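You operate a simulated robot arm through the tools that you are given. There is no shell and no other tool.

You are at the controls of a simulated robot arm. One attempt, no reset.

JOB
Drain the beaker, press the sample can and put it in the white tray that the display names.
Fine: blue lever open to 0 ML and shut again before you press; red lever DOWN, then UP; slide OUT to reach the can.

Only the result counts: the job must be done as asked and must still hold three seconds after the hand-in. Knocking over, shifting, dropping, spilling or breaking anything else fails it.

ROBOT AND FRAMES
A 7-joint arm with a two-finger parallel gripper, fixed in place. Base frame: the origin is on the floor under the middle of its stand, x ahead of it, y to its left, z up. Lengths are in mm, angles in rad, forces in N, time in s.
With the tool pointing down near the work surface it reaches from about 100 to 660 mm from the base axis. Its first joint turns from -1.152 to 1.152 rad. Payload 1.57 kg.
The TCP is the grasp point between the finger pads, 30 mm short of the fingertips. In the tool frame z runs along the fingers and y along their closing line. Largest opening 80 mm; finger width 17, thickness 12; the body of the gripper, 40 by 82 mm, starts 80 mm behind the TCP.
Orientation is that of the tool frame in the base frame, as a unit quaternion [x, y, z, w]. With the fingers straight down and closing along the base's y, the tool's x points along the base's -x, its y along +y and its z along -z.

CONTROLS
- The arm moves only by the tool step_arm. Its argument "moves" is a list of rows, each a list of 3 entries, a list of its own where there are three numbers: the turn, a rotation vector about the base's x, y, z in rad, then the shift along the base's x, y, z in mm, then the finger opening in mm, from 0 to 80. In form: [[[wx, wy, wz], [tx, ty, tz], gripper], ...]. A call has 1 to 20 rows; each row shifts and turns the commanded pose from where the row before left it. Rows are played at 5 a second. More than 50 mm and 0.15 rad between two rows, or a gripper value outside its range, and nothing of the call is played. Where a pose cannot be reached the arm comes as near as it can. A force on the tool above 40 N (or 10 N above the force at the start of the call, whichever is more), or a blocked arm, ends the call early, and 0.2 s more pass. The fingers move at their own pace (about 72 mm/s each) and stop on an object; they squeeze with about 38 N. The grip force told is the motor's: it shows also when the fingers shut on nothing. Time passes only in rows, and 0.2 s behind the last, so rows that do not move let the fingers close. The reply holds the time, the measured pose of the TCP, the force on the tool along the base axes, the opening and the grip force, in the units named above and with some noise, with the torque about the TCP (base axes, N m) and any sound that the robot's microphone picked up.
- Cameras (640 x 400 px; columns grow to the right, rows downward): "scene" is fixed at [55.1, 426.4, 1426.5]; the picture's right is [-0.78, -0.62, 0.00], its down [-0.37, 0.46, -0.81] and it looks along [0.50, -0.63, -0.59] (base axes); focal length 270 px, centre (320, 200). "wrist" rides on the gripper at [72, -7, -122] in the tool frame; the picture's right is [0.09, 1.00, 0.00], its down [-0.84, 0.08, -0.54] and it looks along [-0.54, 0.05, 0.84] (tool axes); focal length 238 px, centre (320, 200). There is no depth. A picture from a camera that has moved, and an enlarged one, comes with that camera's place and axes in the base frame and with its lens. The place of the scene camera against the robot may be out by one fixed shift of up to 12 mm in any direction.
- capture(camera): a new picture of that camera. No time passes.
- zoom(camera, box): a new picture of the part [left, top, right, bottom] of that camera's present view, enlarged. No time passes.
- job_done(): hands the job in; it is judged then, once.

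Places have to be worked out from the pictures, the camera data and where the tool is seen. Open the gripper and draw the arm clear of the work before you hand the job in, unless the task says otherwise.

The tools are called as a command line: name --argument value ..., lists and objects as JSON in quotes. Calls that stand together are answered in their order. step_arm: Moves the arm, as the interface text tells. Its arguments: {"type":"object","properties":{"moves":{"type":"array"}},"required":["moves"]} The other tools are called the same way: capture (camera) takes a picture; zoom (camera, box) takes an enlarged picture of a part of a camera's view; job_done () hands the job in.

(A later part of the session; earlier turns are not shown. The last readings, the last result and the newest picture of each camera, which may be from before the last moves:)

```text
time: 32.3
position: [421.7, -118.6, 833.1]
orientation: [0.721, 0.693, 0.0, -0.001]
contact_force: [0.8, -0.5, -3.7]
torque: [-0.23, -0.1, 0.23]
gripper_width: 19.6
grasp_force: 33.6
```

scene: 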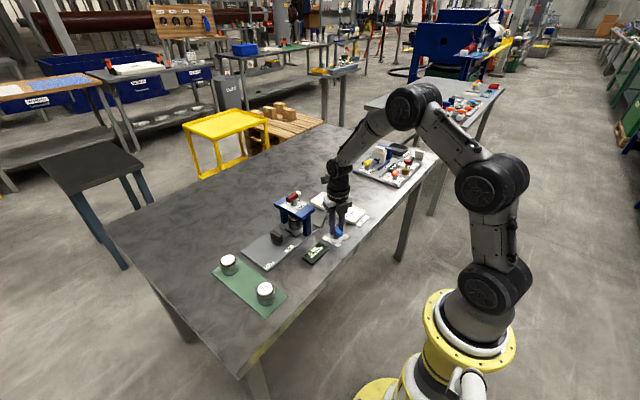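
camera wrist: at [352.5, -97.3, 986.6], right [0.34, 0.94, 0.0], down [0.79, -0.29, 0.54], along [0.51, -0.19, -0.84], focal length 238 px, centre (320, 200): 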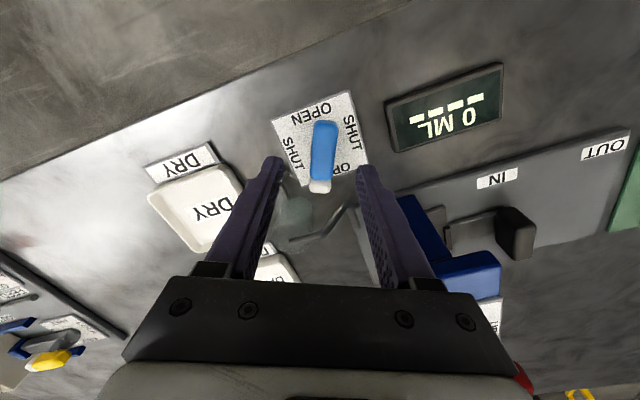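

Torque +0.23 N m confirms it's seated at SHUT. I'll release, rise well above the press, and move over the red lever near (552,-65).

step_arm --moves '[[[0, 0, 0.025], [0, 0, 0], 10], [[0, 0, 0], [0, 0, 0], 30], [[0, 0, 0], [0, 0, 0], 45], [[0, 0, 0], [0, 0, 0], 45], [[0, 0, 0], [0, 0, 15], 45], [[0, 0, 0], [0, 0, 30], 45], [[0, 0, 0], [0, 0, 45], 45], [[0, 0, 0], [0, 0, 45], 45], [[0, 0, 0], [0, 0, 45], 45], [[0, 0, 0], [0, 0, 0], 50]]'

zoom --camera "scene" --box '[260, 180, 370, 260]'

capture --camera "wrist"

```text
time: 34.5
position: [420.8, -118.2, 1013.7]
orientation: [0.713, 0.701, -0.001, -0.001]
contact_force: [0.1, 0.2, -0.3]
torque: [0.02, -0.01, -0.02]
gripper_width: 50.3
grasp_force: 0.1
```

```text
5.00 times, centred on (315, 220) of scene
camera zoom: at [55.0, 426.4, 1426.5], right [-0.78, -0.62, 0.0], down [-0.37, 0.46, -0.81], along [0.5, -0.63, -0.59], focal length 1351 px, centre (345, 100)
```

zoom: 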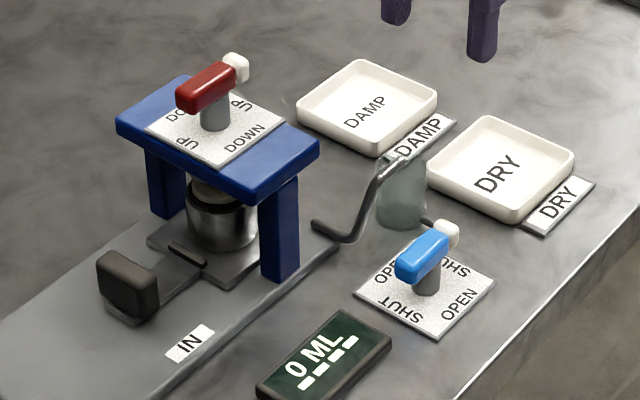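

```text
taken
camera wrist: at [415.4, -47.7, 1135.9], right [1.0, 0.08, 0.0], down [0.07, -0.84, 0.54], along [0.04, -0.54, -0.84], focal length 238 px, centre (320, 200)
```

wrist: 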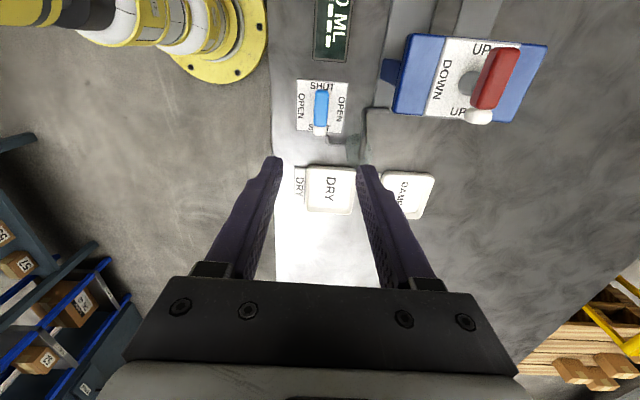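

Blue valve is shut and the beaker is empty. Moving across at safe height to hover above the red lever.

step_arm --moves '[[[0, 0, 0.017], [33, 13.4, 0], 50], [[0, 0, 0], [33, 13.4, 0], 50], [[0, 0, 0], [33, 13.4, 0], 50], [[0, 0, 0], [32, 13.3, 0], 50], [[0, 0, 0], [0, 0, 0], 50]]'

capture --camera "wrist"

zoom --camera "wrist" --box '[260, 80, 380, 200]'

zoom --camera "scene" --box '[250, 150, 360, 240]'

```text
time: 35.7
position: [553.3, -67.1, 1012.9]
orientation: [0.707, 0.708, -0.001, -0.001]
contact_force: [0.8, -0.3, -0.9]
torque: [0.0, 0.0, -0.02]
gripper_width: 50.1
grasp_force: 0.0
```

```text
taken
camera wrist: at [545.6, 5.5, 1134.9], right [1.0, 0.09, 0.0], down [0.08, -0.84, 0.54], along [0.05, -0.54, -0.84], focal length 238 px, centre (320, 200)
```

wrist: 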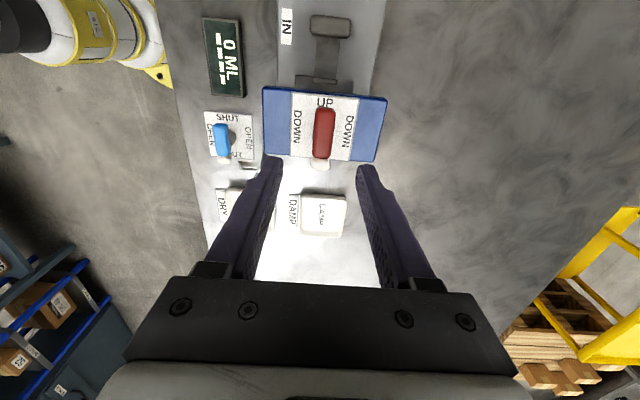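

```text
3.33 times, centred on (320, 140) of wrist
camera zoom: at [545.6, 5.5, 1134.9], right [1.0, 0.09, 0.0], down [0.08, -0.84, 0.54], along [0.05, -0.54, -0.84], focal length 794 px, centre (320, 400)
```

zoom: 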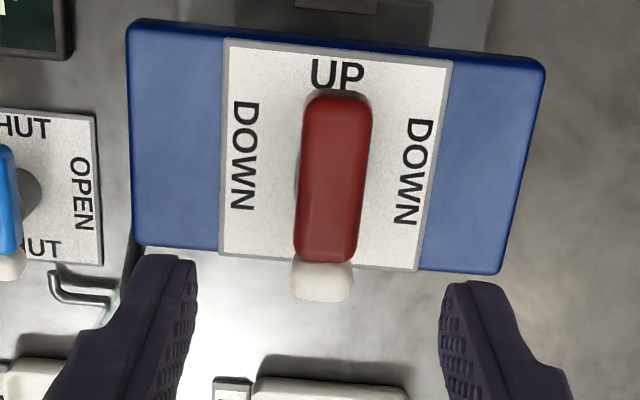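

```text
4.44 times, centred on (305, 195) of scene
camera zoom: at [55.1, 426.4, 1426.5], right [-0.78, -0.62, 0.0], down [-0.37, 0.46, -0.81], along [0.5, -0.63, -0.59], focal length 1201 px, centre (387, 222)
```

zoom: 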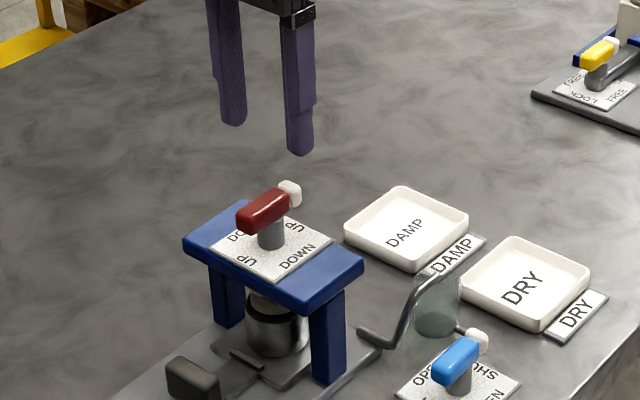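

From two views, the red lever's plate centre is about (554.8,-65,891), with the bar top near z≈925. I'm ~2 mm short in x and ~1.5 mm in y, so I'll correct and descend to just above the bar.

step_arm --moves '[[[0, 0, 0], [2.1, 1.6, -20], 50], [[0, 0, 0], [0, 0, -20], 50], [[0, 0, 0], [0, 0, 0], 50]]'

capture --camera "wrist"

zoom --camera "wrist" --box '[250, 80, 390, 200]'

zoom --camera "scene" --box '[260, 160, 340, 230]'

```text
time: 36.5
position: [555.2, -65.3, 972.4]
orientation: [0.706, 0.708, 0.0, -0.001]
contact_force: [0.3, -0.8, 0.2]
torque: [-0.01, -0.01, 0.0]
gripper_width: 50.1
grasp_force: 0.0
```

```text
taken
camera wrist: at [547.5, 6.4, 1095.1], right [1.0, 0.09, 0.0], down [0.08, -0.84, 0.54], along [0.05, -0.54, -0.84], focal length 238 px, centre (320, 200)
```

wrist: 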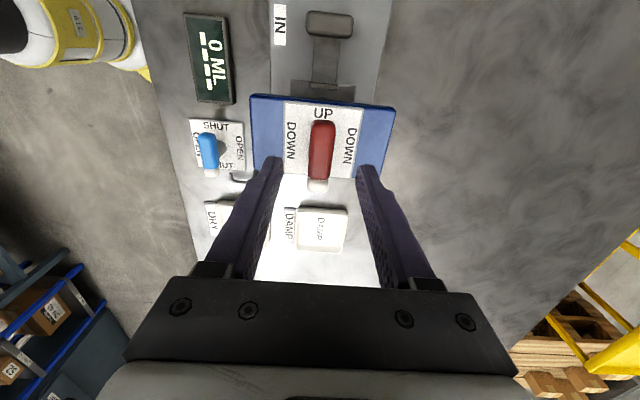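

```text
3.33 times, centred on (320, 140) of wrist
camera zoom: at [547.5, 6.4, 1095.1], right [1.0, 0.09, 0.0], down [0.08, -0.84, 0.54], along [0.05, -0.54, -0.84], focal length 794 px, centre (320, 400)
```

zoom: 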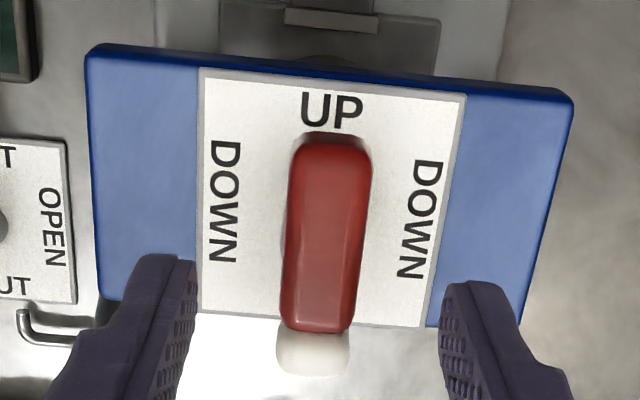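

```text
5.71 times, centred on (300, 195) of scene
camera zoom: at [55.1, 426.4, 1426.5], right [-0.78, -0.62, 0.0], down [-0.37, 0.46, -0.81], along [0.5, -0.63, -0.59], focal length 1544 px, centre (434, 229)
```

zoom: 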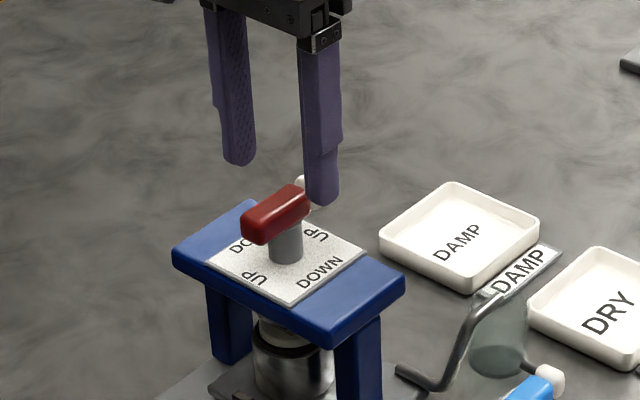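

The bar is centred between the fingers now. I'll descend to TCP z≈944 (fingertips ~12 mm below the bar's top, ~20 mm above the plate) and check.

step_arm --moves '[[[0, 0, 0], [0, 0, -15], 50], [[0, 0, 0], [0, 0, -14], 50], [[0, 0, 0], [0, 0, 0], 50]]'

zoom --camera "wrist" --box '[240, 90, 400, 230]'

zoom --camera "scene" --box '[260, 160, 340, 230]'

```text
time: 37.3
position: [554.3, -65.2, 943.2]
orientation: [0.706, 0.708, -0.001, -0.001]
contact_force: [0.1, 0.1, -0.5]
torque: [-0.01, 0.05, 0.02]
gripper_width: 50.1
grasp_force: 0.1
```

```text
2.86 times, centred on (320, 160) of wrist
camera zoom: at [547.6, 6.2, 1066.2], right [1.0, 0.09, 0.0], down [0.08, -0.84, 0.54], along [0.05, -0.54, -0.84], focal length 681 px, centre (320, 314)
```

zoom: 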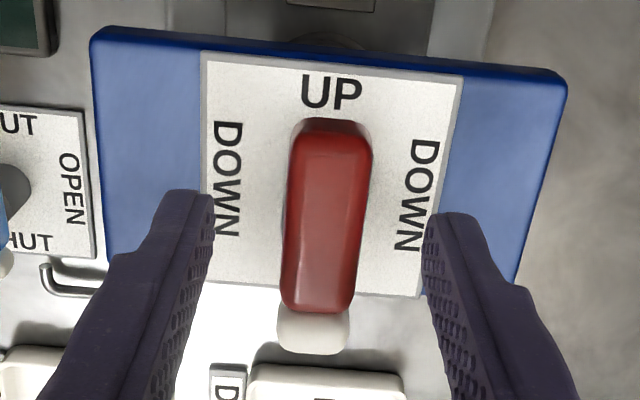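

```text
5.71 times, centred on (300, 195) of scene
camera zoom: at [55.1, 426.4, 1426.5], right [-0.78, -0.62, 0.0], down [-0.37, 0.46, -0.81], along [0.5, -0.63, -0.59], focal length 1544 px, centre (434, 229)
```

zoom: 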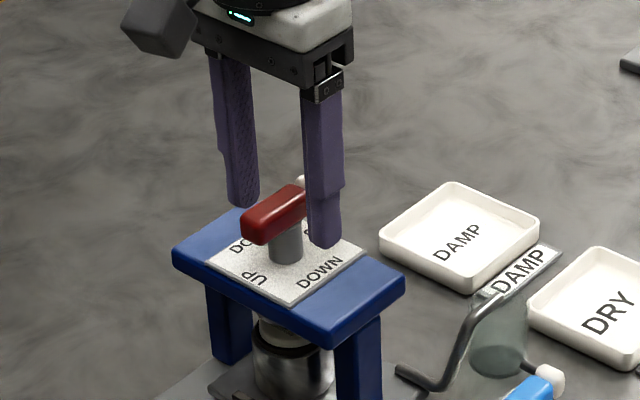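

The view matches the blue lever's grip picture almost exactly, so the height is right. Closing on the red bar.

step_arm --moves '[[[0, 0, 0], [0, 0, 0], 30], [[0, 0, 0], [0, 0, 0], 10], [[0, 0, 0], [0, 0, 0], 10], [[0, 0, 0], [0, 0, 0], 10]]'

step_arm --moves '[[[0, 0, 0.05], [0, 0, 0], 10], [[0, 0, 0.05], [0, 0, 0], 10], [[0, 0, 0], [0, 0, 0], 10]]'

zoom --camera "wrist" --box '[240, 90, 400, 230]'

```text
time: 38.3
position: [553.6, -65.7, 943.2]
orientation: [0.707, 0.707, 0.0, -0.001]
contact_force: [2.8, -0.4, -1.5]
torque: [0.0, -0.12, -0.02]
gripper_width: 19.8
grasp_force: 33.8
```

```text
time: 39.1
position: [554.7, -66.0, 943.7]
orientation: [0.67, 0.742, -0.001, -0.001]
contact_force: [2.5, -2.9, -2.5]
torque: [0.31, -0.07, 0.01]
gripper_width: 19.6
grasp_force: 33.1
```

```text
2.86 times, centred on (320, 160) of wrist
camera zoom: at [540.6, 5.3, 1066.4], right [0.98, 0.19, 0.0], down [0.16, -0.82, 0.54], along [0.1, -0.53, -0.84], focal length 681 px, centre (320, 314)
```

zoom: 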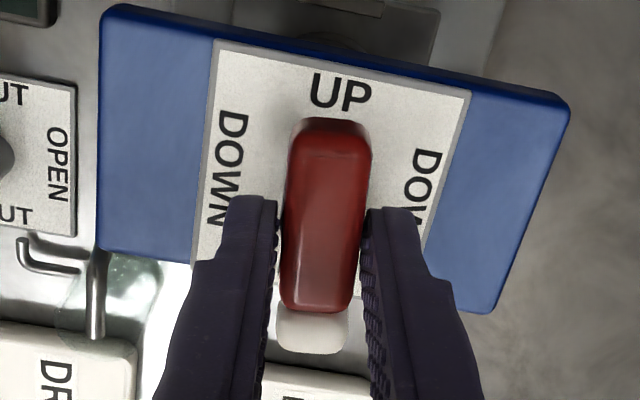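

The red lever turns freely counter-clockwise, same as the blue one. I'll continue toward DOWN in stages.

step_arm --moves '[[[0, 0, 0.1], [0, 0, 0], 10], [[0, 0, 0.1], [0, 0, 0], 10], [[0, 0, 0.1], [0, 0, 0], 10], [[0, 0, 0.1], [0, 0, 0], 10], [[0, 0, 0.1], [0, 0, 0], 10], [[0, 0, 0.1], [0, 0, 0], 10], [[0, 0, 0.1], [0, 0, 0], 10], [[0, 0, 0], [0, 0, 0], 10]]'

zoom --camera "scene" --box '[260, 170, 350, 260]'

```text
time: 40.9
position: [554.5, -64.8, 943.3]
orientation: [0.375, 0.927, -0.001, 0.0]
contact_force: [-0.4, -7.9, -5.1]
torque: [-0.6, -0.4, 0.04]
gripper_width: 19.8
grasp_force: 33.2
```

```text
4.44 times, centred on (305, 215) of scene
camera zoom: at [55.1, 426.2, 1426.6], right [-0.78, -0.62, 0.0], down [-0.37, 0.46, -0.81], along [0.5, -0.63, -0.59], focal length 1201 px, centre (387, 133)
```

zoom: 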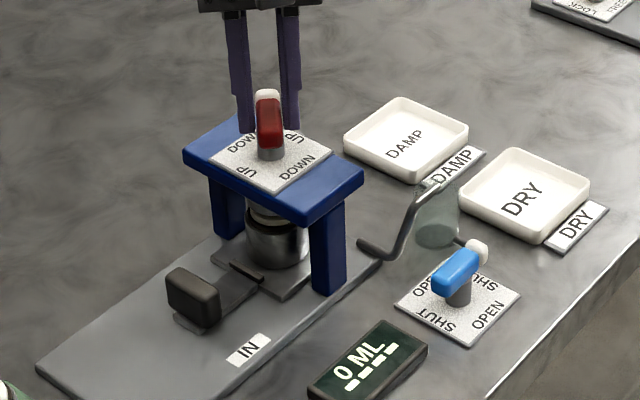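

Halfway (yaw −0.77), forces small. Continuing to DOWN.

step_arm --moves '[[[0, 0, 0.1], [0, 0, 0], 10], [[0, 0, 0.1], [0, 0, 0], 10], [[0, 0, 0.1], [0, 0, 0], 10], [[0, 0, 0.1], [0, 0, 0], 10], [[0, 0, 0.1], [0, 0, 0], 10], [[0, 0, 0.1], [0, 0, 0], 10], [[0, 0, 0.1], [0, 0, 0], 10], [[0, 0, 0.07], [0, 0, 0], 10], [[0, 0, 0], [0, 0, 0], 10], [[0, 0, 0], [0, 0, 0], 10]]'

zoom --camera "scene" --box '[260, 170, 350, 260]'

capture --camera "wrist"

```text
time: 43.1
position: [555.3, -65.3, 943.4]
orientation: [-0.001, 1.0, -0.001, -0.001]
contact_force: [-0.9, -8.9, -6.6]
torque: [-0.24, 0.09, 0.04]
gripper_width: 19.7
grasp_force: 33.3
```

```text
4.44 times, centred on (305, 215) of scene
camera zoom: at [55.1, 426.1, 1426.6], right [-0.78, -0.62, 0.0], down [-0.37, 0.46, -0.81], along [0.5, -0.63, -0.59], focal length 1201 px, centre (387, 133)
```

zoom: 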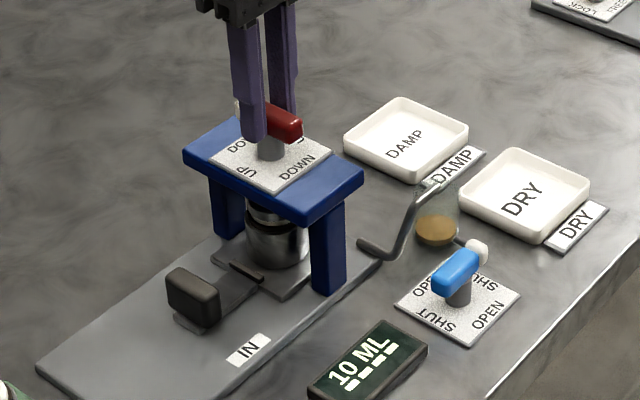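

```text
taken
camera wrist: at [482.6, -71.9, 1066.6], right [-0.09, 1.0, 0.0], down [0.84, 0.08, 0.54], along [0.54, 0.05, -0.84], focal length 238 px, centre (320, 200)
```

wrist: 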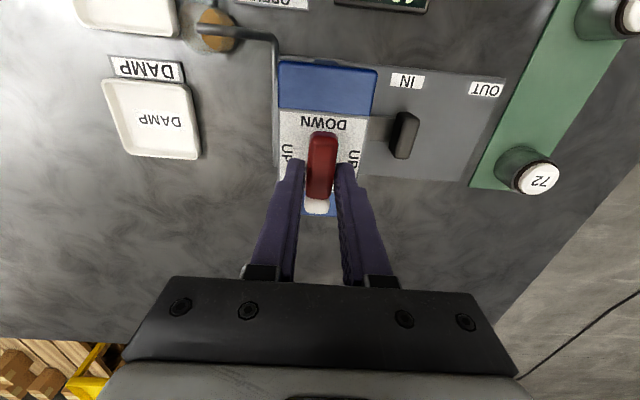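

The press is DOWN and squeezing: the display now shows 10 ML with liquid in the beaker, and the result line is still dashes. I'll hold DOWN until it settles.

step_arm --moves '[[[0, 0, 0], [0, 0, 0], 10], [[0, 0, 0], [0, 0, 0], 10], [[0, 0, 0], [0, 0, 0], 10], [[0, 0, 0], [0, 0, 0], 10], [[0, 0, 0], [0, 0, 0], 10], [[0, 0, 0], [0, 0, 0], 10], [[0, 0, 0], [0, 0, 0], 10], [[0, 0, 0], [0, 0, 0], 10], [[0, 0, 0], [0, 0, 0], 10], [[0, 0, 0], [0, 0, 0], 10]]'

zoom --camera "scene" --box '[260, 170, 350, 260]'

```text
time: 45.3
position: [554.5, -65.4, 944.4]
orientation: [0.0, 1.0, -0.001, 0.0]
contact_force: [-4.4, -10.5, -5.4]
torque: [-0.24, 0.17, 0.0]
gripper_width: 19.8
grasp_force: 33.4
```

```text
4.44 times, centred on (305, 215) of scene
camera zoom: at [55.1, 426.1, 1426.6], right [-0.78, -0.62, 0.0], down [-0.37, 0.46, -0.81], along [0.5, -0.63, -0.59], focal length 1201 px, centre (387, 133)
```

zoom: 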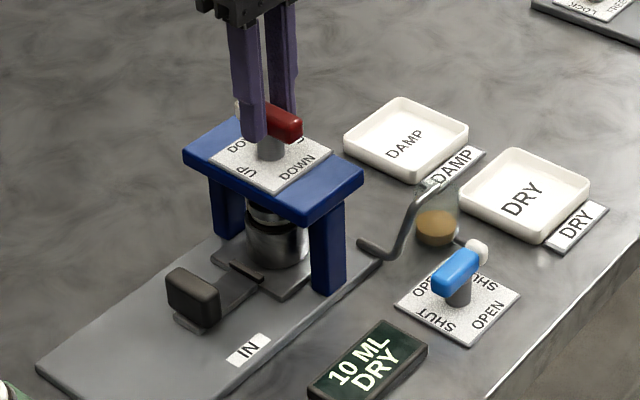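

The display now names DRY at 10 ML. I'll dwell one more second and zoom on it to be sure it's final.

step_arm --moves '[[[0, 0, 0], [0, 0, 0], 10], [[0, 0, 0], [0, 0, 0], 10], [[0, 0, 0], [0, 0, 0], 10], [[0, 0, 0], [0, 0, 0], 10], [[0, 0, 0], [0, 0, 0], 10]]'

zoom --camera "scene" --box '[295, 235, 335, 270]'

```text
time: 46.5
position: [555.7, -64.6, 944.8]
orientation: [0.0, 1.0, -0.001, 0.0]
contact_force: [-3.5, -10.0, -7.1]
torque: [-0.26, 0.18, -0.02]
gripper_width: 19.8
grasp_force: 32.8
```

```text
11.43 times, centred on (315, 252) of scene
camera zoom: at [55.1, 426.1, 1426.6], right [-0.78, -0.62, 0.0], down [-0.37, 0.46, -0.81], along [0.5, -0.63, -0.59], focal length 3088 px, centre (377, -400)
```

zoom: 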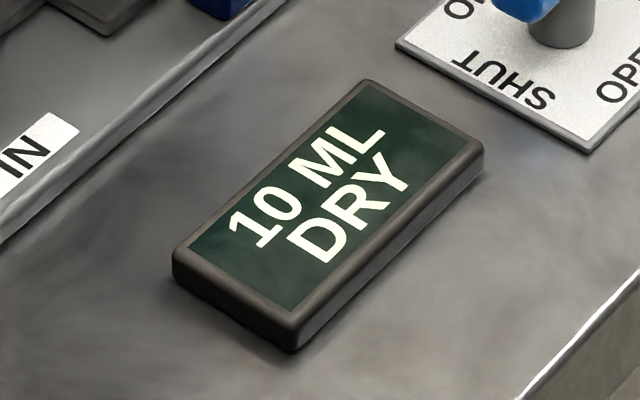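

Result is DRY at 10 ML. Now I turn the red lever back clockwise to UP.

step_arm --moves '[[[0, 0, -0.12], [0, 0, 0], 10], [[0, 0, -0.12], [0, 0, 0], 10], [[0, 0, -0.12], [0, 0, 0], 10], [[0, 0, -0.12], [0, 0, 0], 10], [[0, 0, -0.12], [0, 0, 0], 10], [[0, 0, -0.12], [0, 0, 0], 10], [[0, 0, 0], [0, 0, 0], 10]]'

step_arm --moves '[[[0, 0, -0.12], [0, 0, 0], 10], [[0, 0, -0.12], [0, 0, 0], 10], [[0, 0, -0.12], [0, 0, 0], 10], [[0, 0, -0.12], [0, 0, 0], 10], [[0, 0, -0.12], [0, 0, 0], 10], [[0, 0, -0.12], [0, 0, 0], 10], [[0, 0, -0.11], [0, 0, 0], 10], [[0, 0, -0.03], [0, 0, 0], 10], [[0, 0, 0], [0, 0, 0], 10]]'

zoom --camera "scene" --box '[260, 170, 350, 260]'

capture --camera "wrist"

```text
time: 48.1
position: [554.8, -65.5, 944.1]
orientation: [0.354, 0.935, -0.001, 0.0]
contact_force: [-4.2, -11.7, -5.3]
torque: [-0.36, 0.07, 0.01]
gripper_width: 19.7
grasp_force: 33.8
```

```text
time: 50.1
position: [554.2, -64.7, 943.3]
orientation: [0.711, 0.703, -0.002, -0.001]
contact_force: [-2.5, -10.8, -7.1]
torque: [-0.32, 0.09, 0.15]
gripper_width: 19.6
grasp_force: 33.9
```

```text
4.44 times, centred on (305, 215) of scene
camera zoom: at [55.1, 426.1, 1426.6], right [-0.78, -0.62, 0.0], down [-0.37, 0.46, -0.81], along [0.5, -0.63, -0.59], focal length 1201 px, centre (387, 133)
```

zoom: 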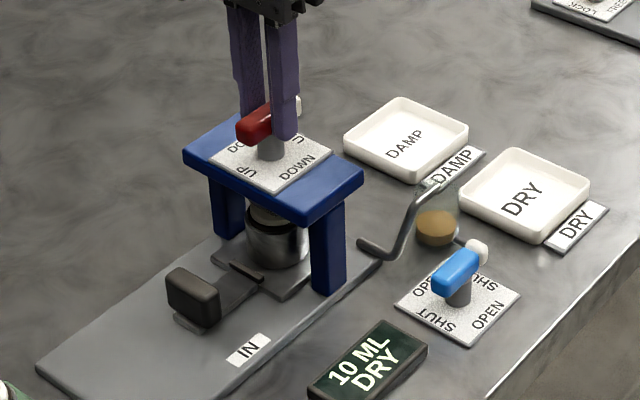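

```text
taken
camera wrist: at [548.8, 6.5, 1066.6], right [1.0, 0.08, 0.0], down [0.07, -0.84, 0.54], along [0.04, -0.54, -0.84], focal length 238 px, centre (320, 200)
```

wrist: 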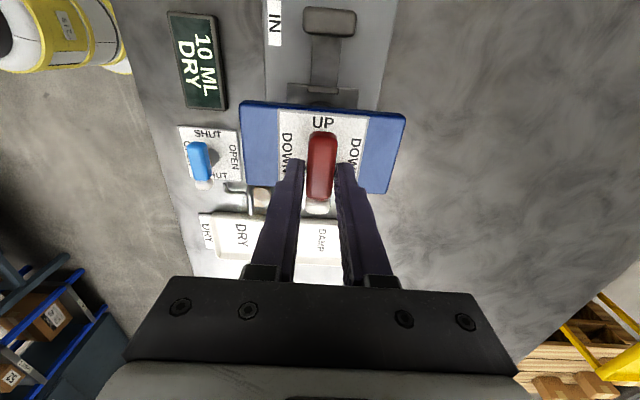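

Red lever is back at UP, seated (torque +0.15). I'll release, rise, turn the tool back to yaw 0 and move over the slide handle near (556,25).

step_arm --moves '[[[0, 0, 0.01], [0, 0, 0], 10], [[0, 0, 0], [0, 0, 0], 30], [[0, 0, 0], [0, 0, 0], 45], [[0, 0, 0], [0, 0, 0], 45], [[0, 0, 0], [0, 0, 15], 45], [[0, 0, 0], [0, 0, 25], 45], [[0, 0, 0], [0, 0, 35], 45], [[0, 0, 0], [0, 0, 0], 45]]'

step_arm --moves '[[[0, 0, 0.13], [0, 8, 0], 60], [[0, 0, 0.13], [0, 8, 0], 60], [[0, 0, 0.13], [0, 8, 0], 60], [[0, 0, 0.13], [0, 8, 0], 60], [[0, 0, 0.13], [0, 8, 0], 60], [[0, 0, 0.13], [0, 8, 0], 60], [[0, 0, 0.13], [0, 8, 0], 60], [[0, 0, 0.13], [0, 8, 0], 60], [[0, 0, 0.13], [0, 8, 0], 60], [[0, 0, 0.13], [0, 8, 0], 60], [[0, 0, 0.13], [0, 5, 0], 60], [[0, 0, 0.14], [0, 5, 0], 60], [[0, 0, 0], [0, 0, 0], 60]]'

capture --camera "wrist"

zoom --camera "scene" --box '[250, 170, 360, 260]'

```text
time: 51.9
position: [553.5, -66.2, 1019.2]
orientation: [0.707, 0.707, -0.001, 0.0]
contact_force: [-0.4, 0.3, 0.2]
torque: [-0.02, 0.0, 0.0]
gripper_width: 45.3
grasp_force: 0.0
```

```text
time: 54.7
position: [554.8, 26.1, 1018.9]
orientation: [-0.001, 1.0, -0.002, 0.0]
contact_force: [-0.3, -0.3, -0.2]
torque: [0.02, -0.03, -0.02]
gripper_width: 60.0
grasp_force: 0.1
```

```text
taken
camera wrist: at [482.3, 18.6, 1141.9], right [-0.09, 1.0, 0.0], down [0.84, 0.08, 0.54], along [0.54, 0.05, -0.84], focal length 238 px, centre (320, 200)
```

wrist: 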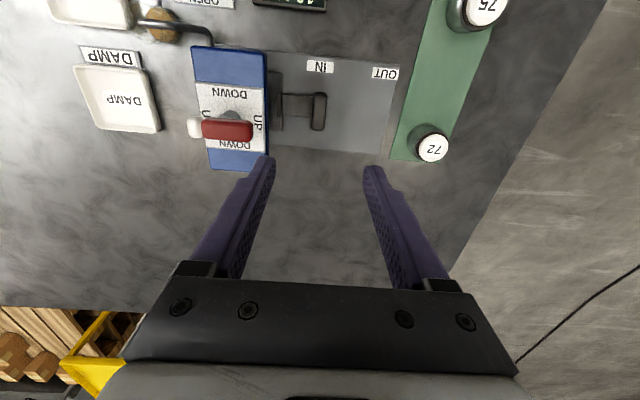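

```text
4.44 times, centred on (305, 215) of scene
camera zoom: at [55.1, 426.4, 1426.5], right [-0.78, -0.62, 0.0], down [-0.37, 0.46, -0.81], along [0.5, -0.63, -0.59], focal length 1201 px, centre (387, 133)
```

zoom: 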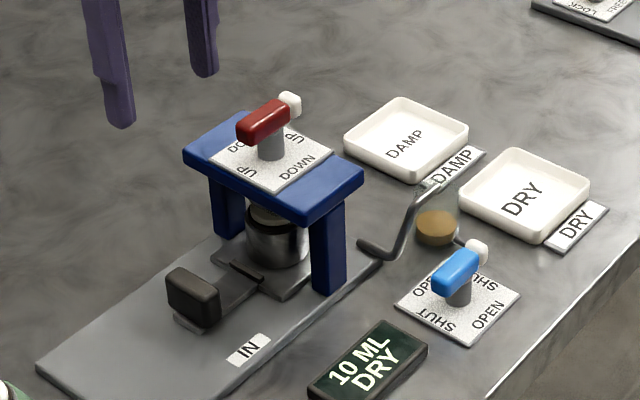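

zoom --camera "wrist" --box '[240, 40, 420, 180]'

zoom --camera "wrist" --box '[265, 75, 345, 145]'

zoom --camera "scene" --box '[260, 205, 330, 255]'

```text
2.86 times, centred on (330, 110) of wrist
camera zoom: at [482.3, 18.6, 1141.9], right [-0.09, 1.0, 0.0], down [0.84, 0.08, 0.54], along [0.54, 0.05, -0.84], focal length 681 px, centre (291, 457)
```

zoom: 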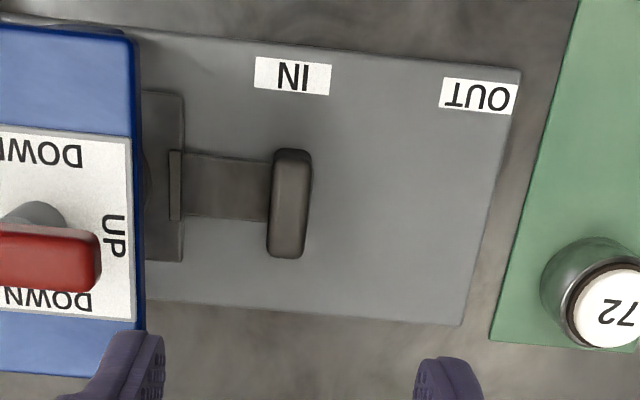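

```text
5.71 times, centred on (305, 110) of wrist
camera zoom: at [482.3, 18.6, 1141.9], right [-0.09, 1.0, 0.0], down [0.84, 0.08, 0.54], along [0.54, 0.05, -0.84], focal length 1362 px, centre (406, 714)
```

zoom: 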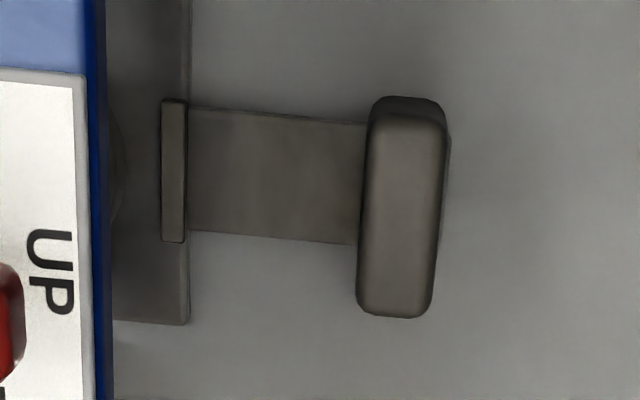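

```text
8.00 times, centred on (295, 230) of scene
camera zoom: at [55.1, 426.4, 1426.5], right [-0.78, -0.62, 0.0], down [-0.37, 0.46, -0.81], along [0.5, -0.63, -0.59], focal length 2162 px, centre (520, -40)
```

zoom: 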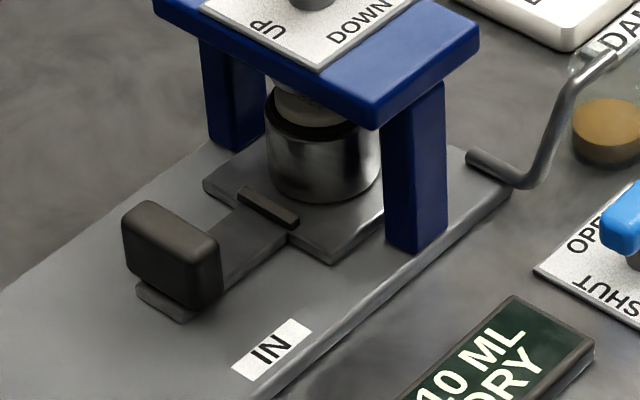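

The slide handle's top reads about 42×16 mm centred near (550.5,24), top z≈838, with the long side along x. I'll set the opening to 45 and lower to z≈900 over it for a check.

step_arm --moves '[[[0, 0, 0], [-3.8, -1.5, -40], 45], [[0, 0, 0], [0, 0, -40], 45], [[0, 0, 0], [0, 0, -40], 45], [[0, 0, 0], [0, 0, 0], 45]]'

capture --camera "wrist"

zoom --camera "wrist" --box '[240, 80, 400, 220]'

zoom --camera "scene" --box '[250, 170, 340, 250]'

```text
time: 55.7
position: [550.2, 25.1, 898.9]
orientation: [0.001, 1.0, -0.001, 0.0]
contact_force: [-0.4, 1.3, 0.2]
torque: [-0.01, -0.01, -0.01]
gripper_width: 44.9
grasp_force: 0.0
```

```text
taken
camera wrist: at [478.5, 18.0, 1021.2], right [-0.09, 1.0, 0.0], down [0.84, 0.08, 0.54], along [0.54, 0.05, -0.84], focal length 238 px, centre (320, 200)
```

wrist: 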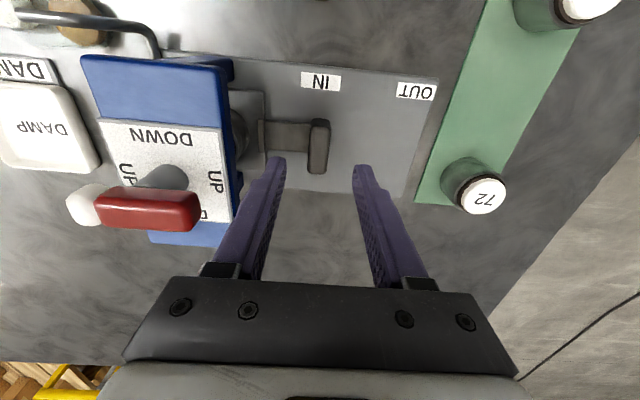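

```text
2.86 times, centred on (320, 150) of wrist
camera zoom: at [478.5, 18.0, 1021.2], right [-0.09, 1.0, 0.0], down [0.84, 0.08, 0.54], along [0.54, 0.05, -0.84], focal length 681 px, centre (320, 343)
```

zoom: 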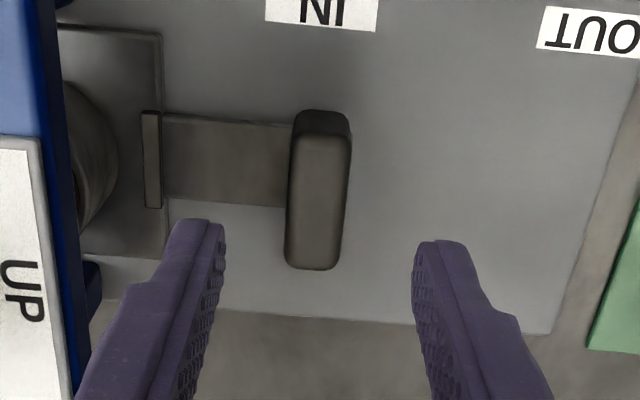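

```text
5.00 times, centred on (295, 210) of scene
camera zoom: at [55.1, 426.4, 1426.5], right [-0.78, -0.62, 0.0], down [-0.37, 0.46, -0.81], along [0.5, -0.63, -0.59], focal length 1351 px, centre (445, 150)
```

zoom: 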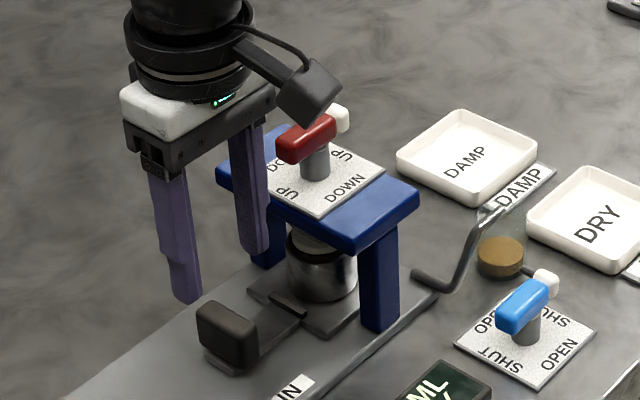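

The handle is nearly centred; a small (−1.5,−1.0) mm correction, then down to TCP z≈846 to straddle it.

step_arm --moves '[[[0, 0, 0], [-1.5, -1.0, -20], 45], [[0, 0, 0], [0, 0, -20], 45], [[0, 0, 0], [0, 0, -13], 45], [[0, 0, 0], [0, 0, 0], 45]]'

zoom --camera "wrist" --box '[240, 80, 400, 220]'

zoom --camera "scene" --box '[250, 170, 340, 250]'

```text
time: 56.7
position: [549.1, 22.3, 845.9]
orientation: [0.001, 1.0, 0.0, 0.0]
contact_force: [0.5, 0.9, 0.8]
torque: [-0.02, -0.03, 0.04]
gripper_width: 45.1
grasp_force: 0.1
```

```text
2.86 times, centred on (320, 150) of wrist
camera zoom: at [476.8, 16.4, 968.7], right [-0.09, 1.0, 0.0], down [0.84, 0.08, 0.54], along [0.54, 0.05, -0.84], focal length 681 px, centre (320, 343)
```

zoom: 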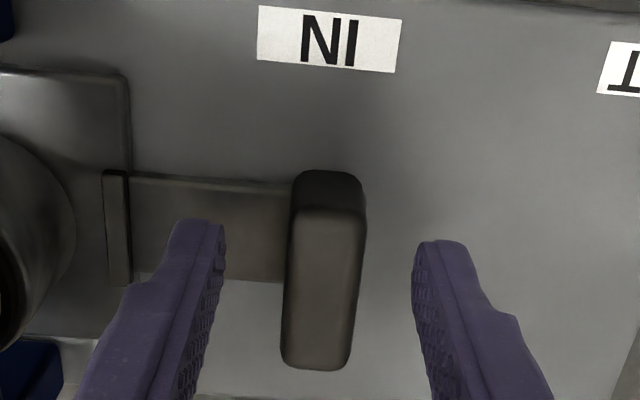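

```text
5.00 times, centred on (295, 210) of scene
camera zoom: at [55.1, 426.4, 1426.5], right [-0.78, -0.62, 0.0], down [-0.37, 0.46, -0.81], along [0.5, -0.63, -0.59], focal length 1351 px, centre (445, 150)
```

zoom: 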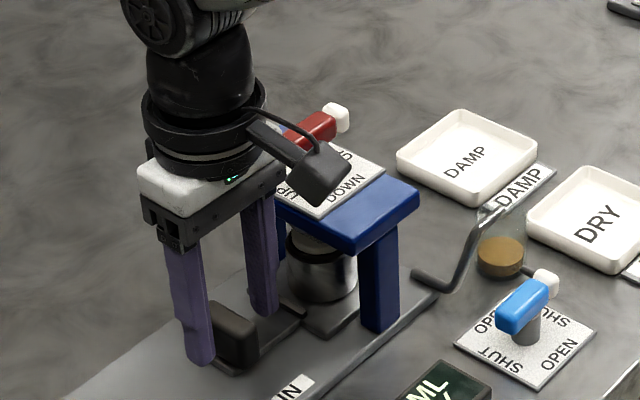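

Handle is between the fingers. Closing to grip.

step_arm --moves '[[[0, 0, 0], [0, 0, 0], 30], [[0, 0, 0], [0, 0, 0], 10], [[0, 0, 0], [0, 0, 0], 10], [[0, 0, 0], [0, 0, 0], 10]]'

step_arm --moves '[[[0, 0, 0], [0, 4, 0], 10], [[0, 0, 0], [0, 4, 0], 10], [[0, 0, 0], [0, 4, 0], 10], [[0, 0, 0], [0, 0, 0], 10]]'

zoom --camera "scene" --box '[250, 170, 340, 250]'

zoom --camera "wrist" --box '[220, 60, 420, 220]'

```text
time: 57.7
position: [549.4, 23.8, 846.4]
orientation: [-0.001, 1.0, -0.001, 0.0]
contact_force: [-0.6, 6.7, -1.6]
torque: [0.24, -0.11, -0.01]
gripper_width: 18.1
grasp_force: 33.0
```

```text
time: 58.7
position: [549.0, 34.4, 845.6]
orientation: [0.0, 1.0, -0.001, 0.0]
contact_force: [-3.4, -0.9, -0.1]
torque: [0.01, -0.04, 0.01]
gripper_width: 17.9
grasp_force: 32.1
```

```text
5.00 times, centred on (295, 210) of scene
camera zoom: at [55.0, 426.4, 1426.6], right [-0.78, -0.62, 0.0], down [-0.37, 0.46, -0.81], along [0.5, -0.63, -0.59], focal length 1351 px, centre (445, 150)
```

zoom: 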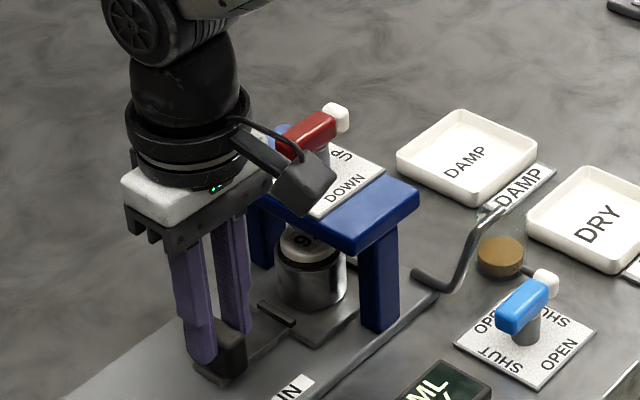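

```text
2.50 times, centred on (320, 140) of wrist
camera zoom: at [477.0, 27.9, 968.9], right [-0.09, 1.0, 0.0], down [0.84, 0.08, 0.54], along [0.54, 0.05, -0.84], focal length 596 px, centre (320, 350)
```

zoom: 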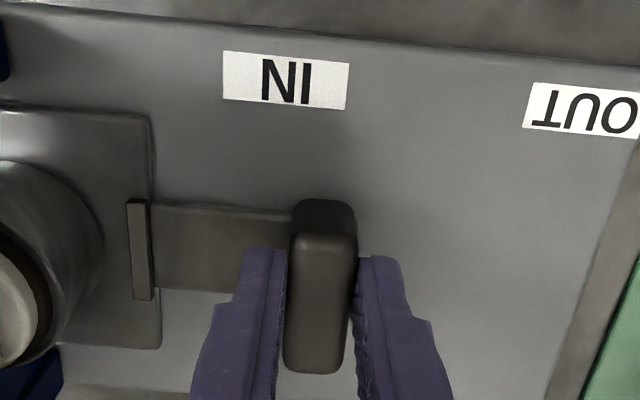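

The slide follows with almost no force and the can is coming out. Continuing to pull toward OUT gently.

step_arm --moves '[[[0, 0, 0], [0, 5, 0], 10], [[0, 0, 0], [0, 5, 0], 10], [[0, 0, 0], [0, 5, 0], 10], [[0, 0, 0], [0, 5, 0], 10], [[0, 0, 0], [0, 5, 0], 10], [[0, 0, 0], [0, 5, 0], 10], [[0, 0, 0], [0, 5, 0], 10], [[0, 0, 0], [0, 5, 0], 10], [[0, 0, 0], [0, 5, 0], 10], [[0, 0, 0], [0, 5, 0], 10], [[0, 0, 0], [0, 5, 0], 10], [[0, 0, 0], [0, 4, 0], 10], [[0, 0, 0], [0, 0, 0], 10]]'

zoom --camera "scene" --box '[230, 170, 340, 260]'

capture --camera "wrist"

```text
time: 61.5
position: [549.4, 94.7, 846.3]
orientation: [-0.001, 1.0, -0.002, 0.0]
contact_force: [-3.5, 0.3, -2.3]
torque: [0.07, -0.89, -0.07]
gripper_width: 18.2
grasp_force: 32.3
```

```text
4.44 times, centred on (285, 215) of scene
camera zoom: at [55.0, 426.4, 1426.5], right [-0.78, -0.62, 0.0], down [-0.37, 0.46, -0.81], along [0.5, -0.63, -0.59], focal length 1201 px, centre (476, 133)
```

zoom: 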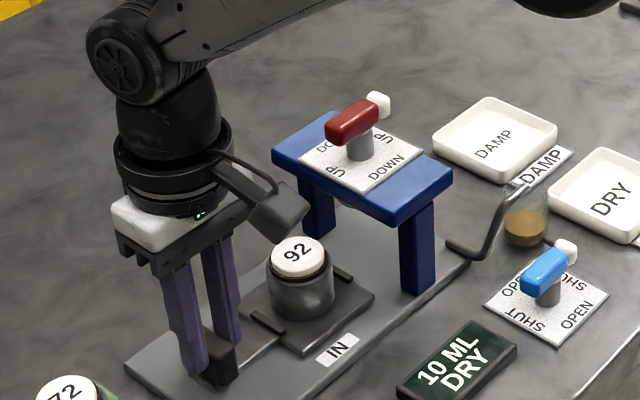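

```text
taken
camera wrist: at [476.8, 87.3, 968.9], right [-0.09, 1.0, 0.0], down [0.84, 0.08, 0.54], along [0.54, 0.05, -0.84], focal length 238 px, centre (320, 200)
```

wrist: 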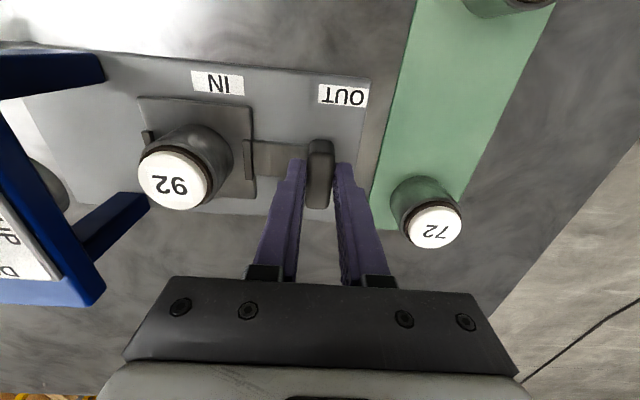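

Can 92 is clear of the press and the handle is at y≈95. I'll ease it the last few mm to the end stop.

step_arm --moves '[[[0, 0, 0], [0, 2, 0], 10], [[0, 0, 0], [0, 2, 0], 10], [[0, 0, 0], [0, 2, 0], 10], [[0, 0, 0], [0, 0, 0], 10]]'

```text
time: 62.5
position: [549.9, 100.0, 845.4]
orientation: [0.0, 1.0, -0.001, -0.002]
contact_force: [-6.5, -0.3, -0.9]
torque: [0.06, -0.59, 0.02]
gripper_width: 17.7
grasp_force: 32.1
```

step_arm --moves '[[[0, 0, 0], [0, 2, 0], 10], [[0, 0, 0], [0, 2, 0], 10], [[0, 0, 0], [0, 0, 0], 10]]'

capture --camera "wrist"

```text
time: 63.3
position: [548.5, 103.8, 846.0]
orientation: [0.001, 1.0, 0.0, -0.001]
contact_force: [-5.1, -0.3, 0.9]
torque: [0.04, 0.72, 0.03]
gripper_width: 18.1
grasp_force: 32.3
```

```text
taken
camera wrist: at [477.0, 97.4, 968.9], right [-0.09, 1.0, 0.0], down [0.84, 0.08, 0.54], along [0.54, 0.05, -0.84], focal length 238 px, centre (320, 200)
```

wrist: 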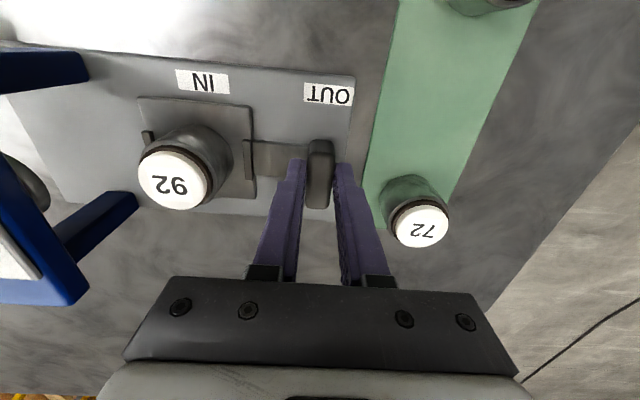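

Still sliding freely; the OUT label is near y≈106, so I'll keep going a few more mm until it stops.

step_arm --moves '[[[0, 0, 0], [0, 1.5, 0], 10], [[0, 0, 0], [0, 1.5, 0], 10], [[0, 0, 0], [0, 1.5, 0], 10], [[0, 0, 0], [0, 0, 0], 10]]'

```text
time: 64.3
position: [549.2, 109.3, 844.9]
orientation: [0.0, 1.0, -0.001, 0.0]
contact_force: [-9.1, 1.1, 4.3]
torque: [0.07, 0.6, -0.04]
gripper_width: 18.0
grasp_force: 32.3
```

step_arm --moves '[[[0, 0, 0], [0, 1.5, 0], 10], [[0, 0, 0], [0, 1.5, 0], 10], [[0, 0, 0], [0, 0, 0], 10]]'

capture --camera "wrist"

zoom --camera "scene" --box '[230, 170, 340, 260]'

```text
time: 65.1
position: [550.1, 108.9, 845.8]
orientation: [0.0, 1.0, -0.003, 0.0]
contact_force: [-10.8, -18.3, 7.1]
torque: [-0.28, -0.03, -0.03]
gripper_width: 17.8
grasp_force: 32.2
```

```text
taken
camera wrist: at [477.0, 102.7, 968.9], right [-0.09, 1.0, -0.01], down [0.84, 0.08, 0.54], along [0.54, 0.05, -0.84], focal length 238 px, centre (320, 200)
```

wrist: 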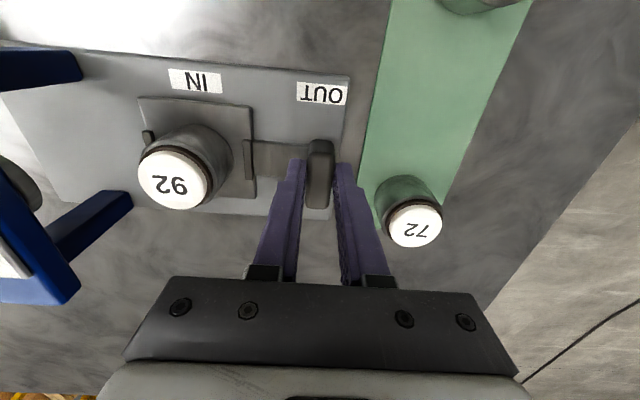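

```text
4.44 times, centred on (285, 215) of scene
camera zoom: at [54.7, 425.9, 1426.7], right [-0.78, -0.62, 0.0], down [-0.37, 0.46, -0.81], along [0.5, -0.63, -0.59], focal length 1201 px, centre (476, 133)
```

zoom: 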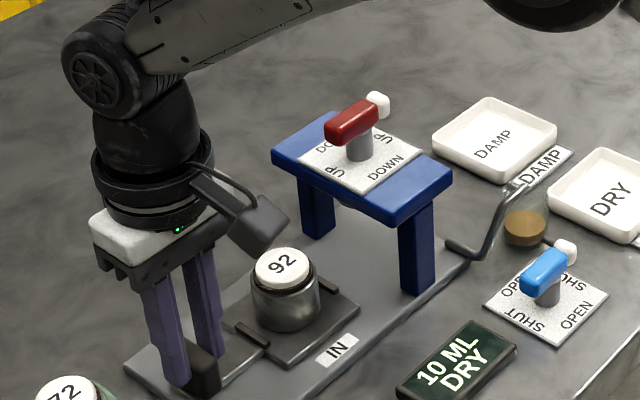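

The stop is reached at y≈110 (−18 N in y). I'll relax 2 mm, open just enough to release, and rise straight up.

step_arm --moves '[[[0, 0, 0], [0, -1.8, 0], 10], [[0, 0, 0], [0, 0, 0], 10]]'

step_arm --moves '[[[0, 0, 0], [0, 0, 0], 24], [[0, 0, 0], [0, 0, 0], 34], [[0, 0, 0], [0, 0, 0], 34], [[0, 0, 0], [0, 0, 10], 34], [[0, 0, 0], [0, 0, 20], 34], [[0, 0, 0], [0, 0, 30], 34], [[0, 0, 0], [0, 0, 40], 34], [[0, 0, 0], [0, 0, 40], 34], [[0, 0, 0], [0, 0, 0], 34]]'

capture --camera "wrist"

zoom --camera "scene" --box '[230, 180, 360, 270]'

```text
time: 65.7
position: [549.4, 108.3, 845.8]
orientation: [0.0, 1.0, -0.001, 0.0]
contact_force: [-6.0, -14.3, 6.8]
torque: [-0.28, 0.92, 0.04]
gripper_width: 17.7
grasp_force: 32.3
```

```text
time: 67.7
position: [551.2, 107.2, 986.4]
orientation: [-0.001, 1.0, -0.001, 0.001]
contact_force: [1.4, 0.3, 0.3]
torque: [0.01, 0.02, -0.01]
gripper_width: 33.9
grasp_force: 0.0
```

```text
taken
camera wrist: at [478.0, 101.8, 1109.3], right [-0.09, 1.0, 0.0], down [0.84, 0.08, 0.54], along [0.54, 0.05, -0.84], focal length 238 px, centre (320, 200)
```

wrist: 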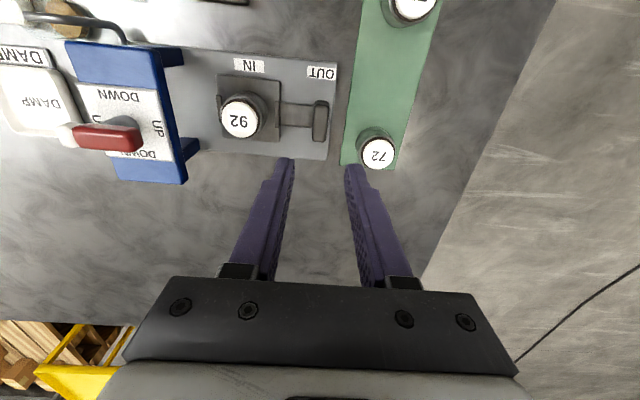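

```text
4.44 times, centred on (295, 225) of scene
camera zoom: at [55.1, 426.4, 1426.5], right [-0.78, -0.62, 0.0], down [-0.37, 0.46, -0.81], along [0.5, -0.63, -0.59], focal length 1201 px, centre (431, 89)
```

zoom: 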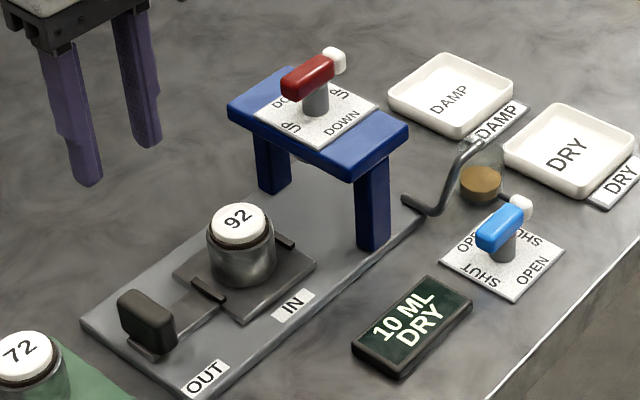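

Slide is fully OUT and the sample can (92) stands near (554,18). To stay clear of the press I'll grip it closing along x with the camera on the +y side, so I turn to yaw −90° while moving above it.

step_arm --moves '[[[0, 0, -0.1309], [0.2, -7.3, 0], 40], [[0, 0, -0.1309], [0.2, -7.3, 0], 40], [[0, 0, -0.1309], [0.2, -7.3, 0], 40], [[0, 0, -0.1309], [0.2, -7.3, 0], 40], [[0, 0, -0.1309], [0.2, -7.3, 0], 50], [[0, 0, -0.1309], [0.2, -7.3, 0], 60], [[0, 0, -0.1309], [0.2, -7.3, 0], 70], [[0, 0, -0.1309], [0.2, -7.3, 0], 80], [[0, 0, -0.1309], [0.2, -7.3, 0], 80], [[0, 0, -0.1309], [0.2, -7.3, 0], 80], [[0, 0, -0.1309], [0, -7.3, 0], 80], [[0, 0, -0.1309], [0, -7.3, 0], 80], [[0, 0, 0], [0, 0, 0], 80]]'

capture --camera "wrist"

zoom --camera "wrist" --box '[240, 60, 400, 200]'

zoom --camera "scene" --box '[240, 190, 330, 260]'

```text
time: 70.5
position: [551.3, 22.8, 986.7]
orientation: [0.708, 0.707, -0.001, 0.0]
contact_force: [0.5, -1.3, 0.4]
torque: [0.0, -0.01, 0.01]
gripper_width: 80.1
grasp_force: 0.1
```

```text
taken
camera wrist: at [544.8, 93.5, 1109.1], right [1.0, 0.09, 0.0], down [0.08, -0.84, 0.54], along [0.05, -0.54, -0.84], focal length 238 px, centre (320, 200)
```

wrist: 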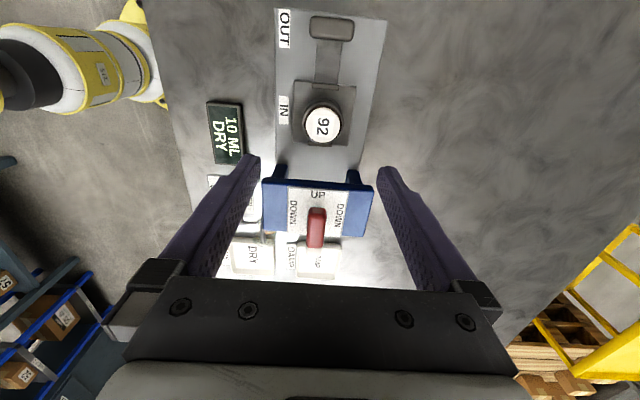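

```text
2.86 times, centred on (320, 130) of wrist
camera zoom: at [544.8, 93.5, 1109.1], right [1.0, 0.09, 0.0], down [0.08, -0.84, 0.54], along [0.05, -0.54, -0.84], focal length 681 px, centre (320, 400)
```

zoom: 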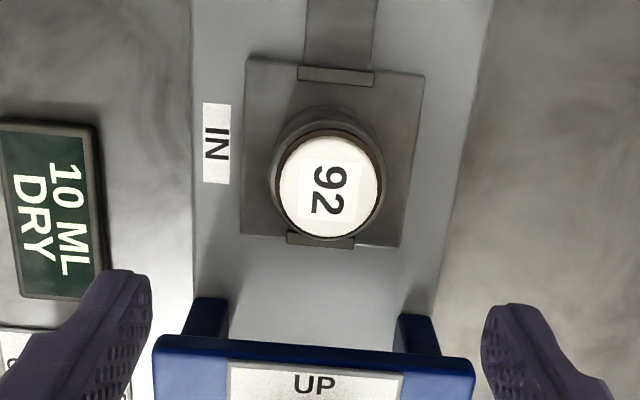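

```text
5.71 times, centred on (285, 225) of scene
camera zoom: at [55.1, 426.4, 1426.5], right [-0.78, -0.62, 0.0], down [-0.37, 0.46, -0.81], along [0.5, -0.63, -0.59], focal length 1544 px, centre (520, 57)
```

zoom: 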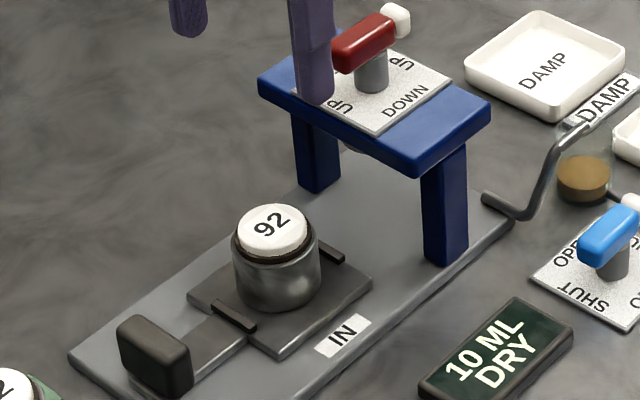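

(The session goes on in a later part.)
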